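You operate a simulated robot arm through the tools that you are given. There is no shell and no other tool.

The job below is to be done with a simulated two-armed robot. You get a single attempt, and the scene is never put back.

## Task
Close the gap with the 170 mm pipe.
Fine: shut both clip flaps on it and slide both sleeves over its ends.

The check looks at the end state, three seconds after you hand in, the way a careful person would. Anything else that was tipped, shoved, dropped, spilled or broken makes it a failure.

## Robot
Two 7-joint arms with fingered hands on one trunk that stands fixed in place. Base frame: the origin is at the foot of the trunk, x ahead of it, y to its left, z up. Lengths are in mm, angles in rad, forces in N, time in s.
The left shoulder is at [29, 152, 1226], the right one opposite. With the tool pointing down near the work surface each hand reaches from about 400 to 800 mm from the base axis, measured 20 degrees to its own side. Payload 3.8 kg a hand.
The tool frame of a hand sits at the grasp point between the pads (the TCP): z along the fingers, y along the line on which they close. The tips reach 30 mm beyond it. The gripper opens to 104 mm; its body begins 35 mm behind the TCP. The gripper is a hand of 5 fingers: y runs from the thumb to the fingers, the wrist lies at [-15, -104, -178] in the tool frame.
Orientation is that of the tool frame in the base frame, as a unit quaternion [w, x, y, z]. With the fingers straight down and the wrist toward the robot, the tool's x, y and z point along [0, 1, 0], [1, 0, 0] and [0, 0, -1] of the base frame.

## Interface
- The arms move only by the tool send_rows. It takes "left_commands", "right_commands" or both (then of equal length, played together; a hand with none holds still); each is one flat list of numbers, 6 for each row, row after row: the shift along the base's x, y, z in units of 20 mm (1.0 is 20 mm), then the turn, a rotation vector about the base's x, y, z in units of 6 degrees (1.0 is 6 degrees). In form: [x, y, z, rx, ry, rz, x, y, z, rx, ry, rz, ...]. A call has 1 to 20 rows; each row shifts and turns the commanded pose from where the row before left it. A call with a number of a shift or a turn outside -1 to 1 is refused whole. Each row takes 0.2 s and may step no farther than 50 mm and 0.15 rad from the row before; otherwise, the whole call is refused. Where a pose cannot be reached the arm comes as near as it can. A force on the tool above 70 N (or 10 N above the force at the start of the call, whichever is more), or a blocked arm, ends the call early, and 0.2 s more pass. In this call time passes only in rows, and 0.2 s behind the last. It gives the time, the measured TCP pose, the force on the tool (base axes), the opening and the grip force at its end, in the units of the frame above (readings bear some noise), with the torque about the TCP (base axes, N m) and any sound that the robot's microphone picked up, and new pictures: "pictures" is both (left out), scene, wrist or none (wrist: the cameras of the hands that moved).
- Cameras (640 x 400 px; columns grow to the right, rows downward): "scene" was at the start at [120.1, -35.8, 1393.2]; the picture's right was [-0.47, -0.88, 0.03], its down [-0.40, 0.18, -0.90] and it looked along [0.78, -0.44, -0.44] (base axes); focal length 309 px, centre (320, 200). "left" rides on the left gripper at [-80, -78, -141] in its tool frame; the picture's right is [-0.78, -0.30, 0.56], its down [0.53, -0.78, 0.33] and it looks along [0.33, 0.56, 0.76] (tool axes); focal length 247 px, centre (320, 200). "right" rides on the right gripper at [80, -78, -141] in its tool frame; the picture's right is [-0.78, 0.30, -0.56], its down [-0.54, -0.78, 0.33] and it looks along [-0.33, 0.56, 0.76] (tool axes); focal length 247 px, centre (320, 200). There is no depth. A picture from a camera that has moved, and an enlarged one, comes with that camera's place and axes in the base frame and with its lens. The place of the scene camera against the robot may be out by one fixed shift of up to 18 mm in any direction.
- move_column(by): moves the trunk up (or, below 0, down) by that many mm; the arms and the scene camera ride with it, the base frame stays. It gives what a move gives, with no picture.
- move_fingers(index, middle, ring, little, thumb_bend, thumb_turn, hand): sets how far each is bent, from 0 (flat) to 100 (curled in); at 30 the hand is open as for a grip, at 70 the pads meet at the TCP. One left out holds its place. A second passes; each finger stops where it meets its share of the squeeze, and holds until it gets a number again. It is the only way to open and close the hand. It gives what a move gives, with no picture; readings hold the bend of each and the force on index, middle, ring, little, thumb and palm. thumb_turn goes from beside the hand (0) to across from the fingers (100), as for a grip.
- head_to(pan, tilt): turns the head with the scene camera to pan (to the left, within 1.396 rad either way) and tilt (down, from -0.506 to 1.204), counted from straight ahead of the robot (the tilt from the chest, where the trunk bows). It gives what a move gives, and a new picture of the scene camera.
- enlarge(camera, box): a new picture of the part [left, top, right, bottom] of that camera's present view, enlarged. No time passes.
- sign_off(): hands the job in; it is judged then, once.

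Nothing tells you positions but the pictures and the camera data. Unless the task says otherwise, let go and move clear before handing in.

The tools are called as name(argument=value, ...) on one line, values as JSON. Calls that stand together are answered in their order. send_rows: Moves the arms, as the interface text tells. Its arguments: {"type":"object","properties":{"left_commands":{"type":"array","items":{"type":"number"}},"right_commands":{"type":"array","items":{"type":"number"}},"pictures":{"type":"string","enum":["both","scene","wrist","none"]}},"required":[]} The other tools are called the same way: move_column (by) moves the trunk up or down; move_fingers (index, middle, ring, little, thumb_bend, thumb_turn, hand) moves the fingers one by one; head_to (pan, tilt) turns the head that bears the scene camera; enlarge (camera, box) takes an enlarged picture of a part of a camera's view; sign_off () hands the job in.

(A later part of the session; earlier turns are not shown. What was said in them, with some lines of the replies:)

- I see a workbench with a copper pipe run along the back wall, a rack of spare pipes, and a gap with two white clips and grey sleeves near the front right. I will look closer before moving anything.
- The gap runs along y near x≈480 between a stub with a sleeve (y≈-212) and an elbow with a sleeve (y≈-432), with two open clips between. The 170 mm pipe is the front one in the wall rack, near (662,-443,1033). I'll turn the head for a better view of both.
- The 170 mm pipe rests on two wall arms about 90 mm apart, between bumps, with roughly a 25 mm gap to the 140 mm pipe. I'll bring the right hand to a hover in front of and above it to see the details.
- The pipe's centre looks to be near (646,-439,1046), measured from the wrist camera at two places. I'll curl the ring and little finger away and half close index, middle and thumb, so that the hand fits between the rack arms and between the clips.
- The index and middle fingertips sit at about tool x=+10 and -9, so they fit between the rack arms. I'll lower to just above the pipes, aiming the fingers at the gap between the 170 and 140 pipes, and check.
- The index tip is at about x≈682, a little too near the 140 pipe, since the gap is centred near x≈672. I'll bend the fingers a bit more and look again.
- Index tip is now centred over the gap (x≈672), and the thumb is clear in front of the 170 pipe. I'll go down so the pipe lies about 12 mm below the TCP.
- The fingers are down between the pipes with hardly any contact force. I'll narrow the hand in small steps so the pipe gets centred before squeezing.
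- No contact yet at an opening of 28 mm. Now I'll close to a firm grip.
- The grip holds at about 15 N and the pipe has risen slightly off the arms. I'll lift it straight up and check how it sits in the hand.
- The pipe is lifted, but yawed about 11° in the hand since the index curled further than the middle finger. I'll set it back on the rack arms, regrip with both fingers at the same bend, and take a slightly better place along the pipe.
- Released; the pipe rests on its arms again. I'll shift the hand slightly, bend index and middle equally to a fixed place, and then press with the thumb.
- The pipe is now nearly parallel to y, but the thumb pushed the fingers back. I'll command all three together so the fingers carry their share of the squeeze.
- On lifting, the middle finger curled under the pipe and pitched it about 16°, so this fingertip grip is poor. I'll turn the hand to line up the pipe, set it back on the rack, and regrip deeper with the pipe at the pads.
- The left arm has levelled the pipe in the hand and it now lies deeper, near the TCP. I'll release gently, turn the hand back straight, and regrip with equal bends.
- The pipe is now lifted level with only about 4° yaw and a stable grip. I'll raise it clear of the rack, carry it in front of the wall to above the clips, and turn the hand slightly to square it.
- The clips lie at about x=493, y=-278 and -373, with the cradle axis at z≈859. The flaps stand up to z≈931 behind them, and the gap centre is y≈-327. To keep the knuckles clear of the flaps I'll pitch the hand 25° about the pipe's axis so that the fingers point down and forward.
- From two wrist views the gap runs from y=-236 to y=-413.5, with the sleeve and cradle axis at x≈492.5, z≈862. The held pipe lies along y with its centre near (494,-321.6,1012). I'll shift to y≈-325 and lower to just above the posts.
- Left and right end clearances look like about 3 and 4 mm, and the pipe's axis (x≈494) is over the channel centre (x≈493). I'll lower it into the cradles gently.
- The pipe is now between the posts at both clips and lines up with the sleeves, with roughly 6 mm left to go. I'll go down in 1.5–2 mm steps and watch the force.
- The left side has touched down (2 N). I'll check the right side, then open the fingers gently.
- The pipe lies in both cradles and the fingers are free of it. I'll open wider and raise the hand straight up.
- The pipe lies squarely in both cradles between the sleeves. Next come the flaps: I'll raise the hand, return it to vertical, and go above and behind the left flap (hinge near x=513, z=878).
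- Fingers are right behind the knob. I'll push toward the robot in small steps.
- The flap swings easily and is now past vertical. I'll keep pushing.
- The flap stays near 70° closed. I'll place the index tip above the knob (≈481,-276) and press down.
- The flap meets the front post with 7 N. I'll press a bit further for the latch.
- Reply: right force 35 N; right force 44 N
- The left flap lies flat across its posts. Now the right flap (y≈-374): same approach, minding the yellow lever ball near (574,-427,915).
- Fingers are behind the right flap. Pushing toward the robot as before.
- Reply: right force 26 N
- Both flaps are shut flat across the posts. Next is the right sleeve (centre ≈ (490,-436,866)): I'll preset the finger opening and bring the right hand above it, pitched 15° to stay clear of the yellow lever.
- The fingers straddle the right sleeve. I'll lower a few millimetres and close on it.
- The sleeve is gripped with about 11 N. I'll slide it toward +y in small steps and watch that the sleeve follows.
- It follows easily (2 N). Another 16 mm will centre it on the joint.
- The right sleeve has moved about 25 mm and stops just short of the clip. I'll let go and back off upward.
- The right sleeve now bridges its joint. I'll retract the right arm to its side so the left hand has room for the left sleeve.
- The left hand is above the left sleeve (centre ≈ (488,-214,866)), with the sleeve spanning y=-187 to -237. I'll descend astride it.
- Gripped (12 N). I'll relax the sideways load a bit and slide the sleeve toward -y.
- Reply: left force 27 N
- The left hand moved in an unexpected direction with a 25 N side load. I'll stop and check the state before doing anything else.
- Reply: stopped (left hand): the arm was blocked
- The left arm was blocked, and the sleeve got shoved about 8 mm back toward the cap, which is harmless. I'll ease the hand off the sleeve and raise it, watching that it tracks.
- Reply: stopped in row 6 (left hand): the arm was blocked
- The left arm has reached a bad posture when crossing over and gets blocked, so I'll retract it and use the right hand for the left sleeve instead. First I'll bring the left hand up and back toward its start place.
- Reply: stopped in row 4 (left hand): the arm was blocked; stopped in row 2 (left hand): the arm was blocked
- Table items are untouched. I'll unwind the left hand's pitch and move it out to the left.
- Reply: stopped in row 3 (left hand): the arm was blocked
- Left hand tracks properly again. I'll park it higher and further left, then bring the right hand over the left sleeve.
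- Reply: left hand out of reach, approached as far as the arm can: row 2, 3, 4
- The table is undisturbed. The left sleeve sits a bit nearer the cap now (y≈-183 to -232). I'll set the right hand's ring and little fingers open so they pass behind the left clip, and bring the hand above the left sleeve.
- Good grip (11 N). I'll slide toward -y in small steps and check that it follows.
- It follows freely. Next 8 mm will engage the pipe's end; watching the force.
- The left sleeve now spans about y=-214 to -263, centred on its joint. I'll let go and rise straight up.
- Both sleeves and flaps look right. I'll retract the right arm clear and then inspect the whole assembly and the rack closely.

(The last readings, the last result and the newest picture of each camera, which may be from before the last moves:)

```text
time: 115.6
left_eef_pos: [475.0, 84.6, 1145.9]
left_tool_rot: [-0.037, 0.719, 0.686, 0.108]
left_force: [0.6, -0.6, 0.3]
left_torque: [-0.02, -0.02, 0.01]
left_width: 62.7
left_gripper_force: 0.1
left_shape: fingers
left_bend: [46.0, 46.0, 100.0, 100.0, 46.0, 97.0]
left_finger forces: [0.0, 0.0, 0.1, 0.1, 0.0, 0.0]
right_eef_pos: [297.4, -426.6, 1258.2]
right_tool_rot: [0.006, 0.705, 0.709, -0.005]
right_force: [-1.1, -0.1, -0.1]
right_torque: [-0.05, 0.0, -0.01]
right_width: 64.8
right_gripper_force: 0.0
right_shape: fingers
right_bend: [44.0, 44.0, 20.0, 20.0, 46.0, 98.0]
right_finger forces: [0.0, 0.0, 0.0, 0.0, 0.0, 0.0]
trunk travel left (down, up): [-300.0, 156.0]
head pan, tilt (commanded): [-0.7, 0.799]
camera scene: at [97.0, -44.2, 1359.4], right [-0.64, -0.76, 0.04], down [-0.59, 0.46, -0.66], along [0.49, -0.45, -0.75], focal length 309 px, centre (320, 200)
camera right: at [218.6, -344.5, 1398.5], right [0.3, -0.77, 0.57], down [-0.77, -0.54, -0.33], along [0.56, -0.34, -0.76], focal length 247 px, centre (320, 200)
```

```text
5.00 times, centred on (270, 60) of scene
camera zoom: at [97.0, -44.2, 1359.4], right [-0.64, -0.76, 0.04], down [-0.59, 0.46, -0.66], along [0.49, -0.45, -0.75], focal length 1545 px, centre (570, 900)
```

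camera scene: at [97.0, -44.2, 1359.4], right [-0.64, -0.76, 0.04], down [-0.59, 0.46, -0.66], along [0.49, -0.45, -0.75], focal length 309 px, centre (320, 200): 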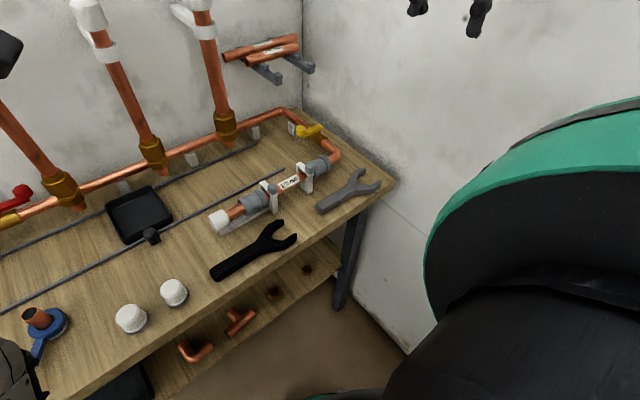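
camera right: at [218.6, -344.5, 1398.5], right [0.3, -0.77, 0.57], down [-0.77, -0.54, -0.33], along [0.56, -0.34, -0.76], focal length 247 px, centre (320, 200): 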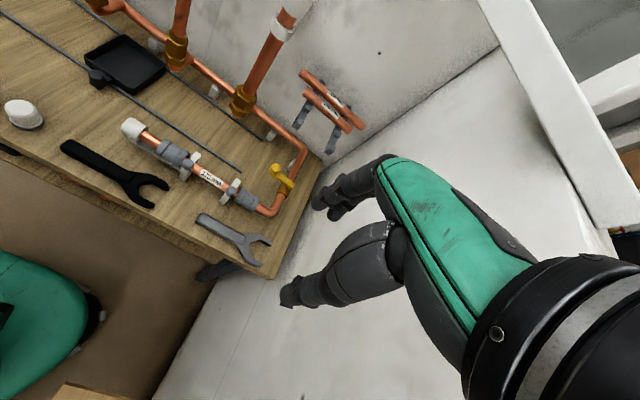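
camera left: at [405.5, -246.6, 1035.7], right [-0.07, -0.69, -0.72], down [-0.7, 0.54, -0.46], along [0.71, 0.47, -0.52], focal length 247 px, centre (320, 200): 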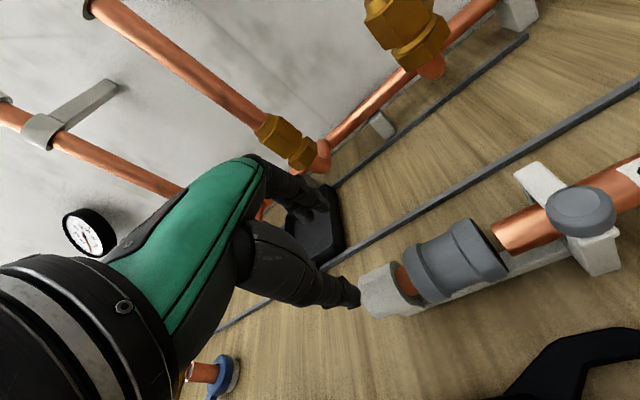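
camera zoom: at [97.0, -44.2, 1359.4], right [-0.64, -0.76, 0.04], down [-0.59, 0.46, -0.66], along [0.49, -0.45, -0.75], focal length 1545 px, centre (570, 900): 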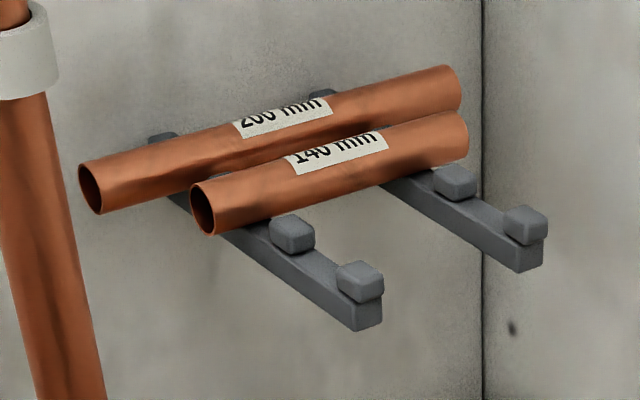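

The gap is closed, both flaps lie flat and both sleeves bridge their joints. I'll double-check that the 140 mm pipe still sits properly in its rack slot.

head_to(pan=-0.62, tilt=0.4)

enlarge(camera="scene", box=[240, 140, 350, 220])

enlarge(camera="right", box=[280, 50, 380, 170])

```text
time: 116.5
left_eef_pos: [475.9, 84.0, 1144.7]
left_tool_rot: [-0.038, 0.719, 0.685, 0.108]
left_force: [-0.3, 0.4, -0.7]
left_torque: [-0.03, 0.0, -0.01]
left_width: 62.9
left_gripper_force: 0.1
left_shape: fingers
left_bend: [46.0, 46.0, 100.0, 100.0, 46.0, 97.0]
left_finger forces: [0.1, 0.1, 0.1, 0.1, 0.0, 0.1]
right_eef_pos: [298.5, -425.9, 1257.0]
right_tool_rot: [0.006, 0.706, 0.709, -0.004]
right_force: [0.2, 0.5, 0.9]
right_torque: [0.02, 0.02, -0.01]
right_width: 64.6
right_gripper_force: 0.1
right_shape: fingers
right_bend: [44.0, 44.0, 20.0, 20.0, 46.0, 98.0]
right_finger forces: [0.0, 0.0, 0.1, 0.1, 0.1, 0.0]
trunk travel left (down, up): [-300.0, 156.0]
head pan, tilt (commanded): [-0.62, 0.4]
camera scene: at [114.2, -45.6, 1393.4], right [-0.58, -0.81, 0.04], down [-0.38, 0.23, -0.9], along [0.72, -0.54, -0.44], focal length 309 px, centre (320, 200)
```

scene: 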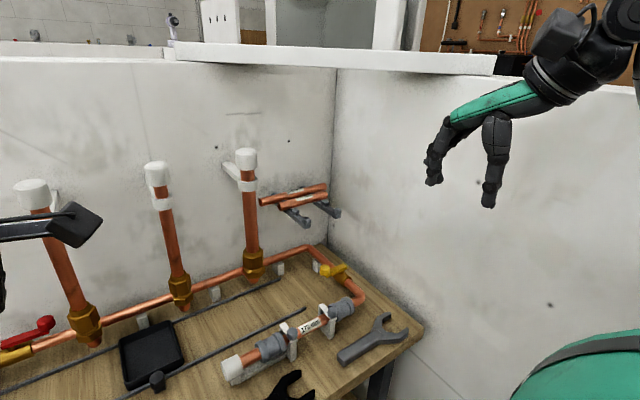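

```text
5.00 times, centred on (295, 180) of scene
camera zoom: at [114.2, -45.6, 1393.4], right [-0.58, -0.81, 0.04], down [-0.38, 0.23, -0.9], along [0.72, -0.54, -0.44], focal length 1545 px, centre (445, 300)
```

zoom: 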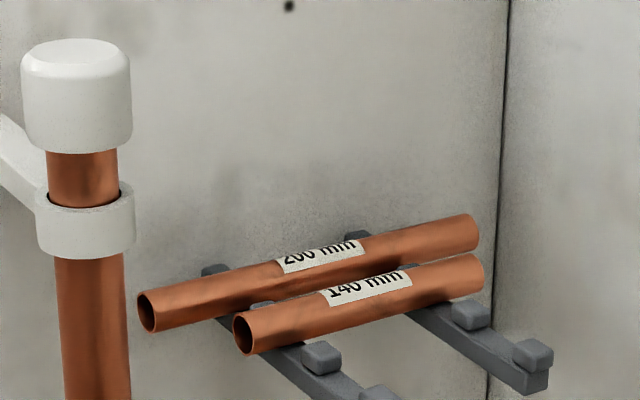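

```text
3.33 times, centred on (330, 110) of right
camera zoom: at [220.1, -343.9, 1398.3], right [0.3, -0.77, 0.57], down [-0.77, -0.54, -0.33], along [0.56, -0.34, -0.76], focal length 823 px, centre (287, 500)
```

zoom: 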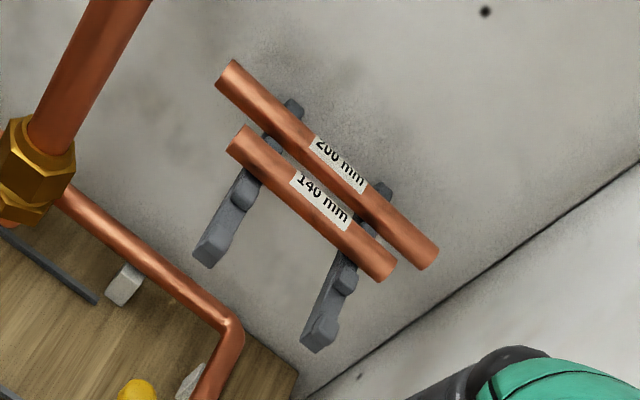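

enlarge(camera="scene", box=[215, 285, 375, 390])

enlarge(camera="scene", box=[270, 295, 340, 365])

enlarge(camera="left", box=[0, 0, 640, 400])

```text
3.81 times, centred on (295, 338) of scene
camera zoom: at [114.2, -45.6, 1393.4], right [-0.58, -0.81, 0.04], down [-0.38, 0.23, -0.9], along [0.72, -0.54, -0.44], focal length 1177 px, centre (415, -324)
```

zoom: 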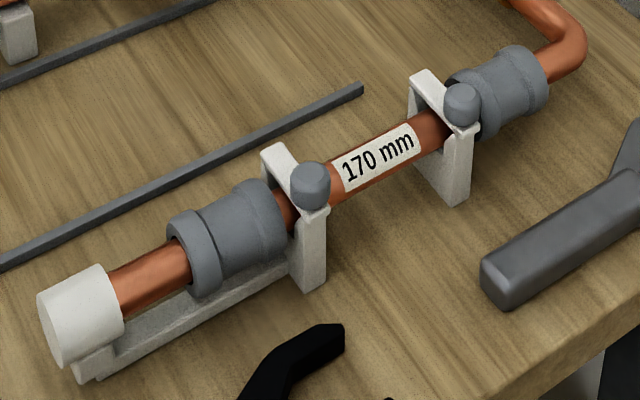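

```text
5.71 times, centred on (305, 330) of scene
camera zoom: at [114.2, -45.6, 1393.4], right [-0.58, -0.81, 0.04], down [-0.38, 0.23, -0.9], along [0.72, -0.54, -0.44], focal length 1766 px, centre (406, -543)
```

zoom: 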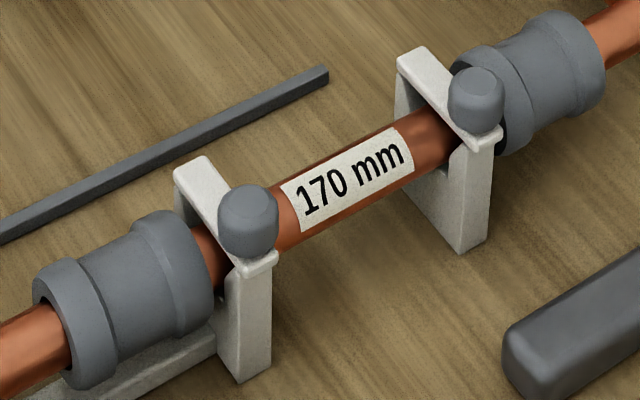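

```text
1.00 times, centred on (320, 200) of left (not enlarged: the box is as wide or as high as the picture)
camera zoom: at [380.1, -18.2, 1259.5], right [-0.27, -0.63, -0.73], down [-0.72, 0.63, -0.29], along [0.64, 0.45, -0.62], focal length 247 px, centre (320, 200)
```

zoom: 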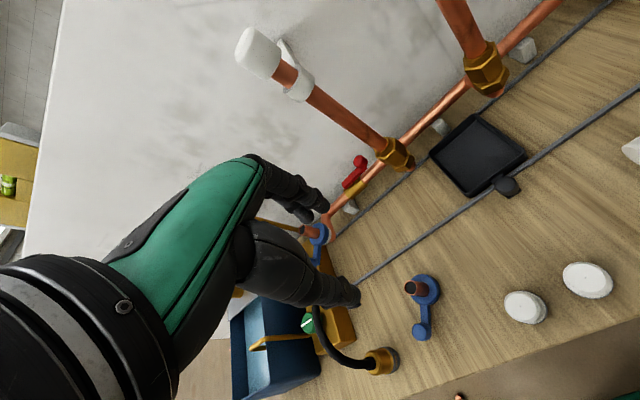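

The end state matches the task:
- The 170 mm pipe lies in both clips, and both flaps lie flat across their posts.
- Each sleeve covers roughly 23 mm of a pipe end and stays on its stub.
- The 140 and 200 mm pipes are still in their rack slots, the table items are undisturbed, and both hands are clear.

I'm handing the job in.

sign_off()

```text
The job is handed in.
```

The 170 mm pipe now closes the gap. It lies in both clips, both flaps are down flat across their posts, and both sleeves are slid over its ends. I've handed the job in. I don't have the result of the check.

- **Flaps:** I pressed each one down until it stopped hard, the left at about 43 N and the right at 26 N or a little more. I heard no latch click from either, so I'm going by how flat they lie in the pictures.
- **Sleeves:** By my camera estimates each sleeve covers about 23 mm of the pipe and stays on the fixed stub at its own end.
- **Left arm blocked:** While I was sliding the left sleeve the left arm was blocked and pushed that sleeve about 8 mm the wrong way. I backed that arm out and slid the sleeve home with the right hand. Nothing on the table moved.
- **140 mm pipe:** My fingers nudged it a few millimetres while I took the 170 mm pipe from the rack. It still sits in its slot, and the 200 mm pipe shows no sign of having moved.

Both hands are open and clear of everything.
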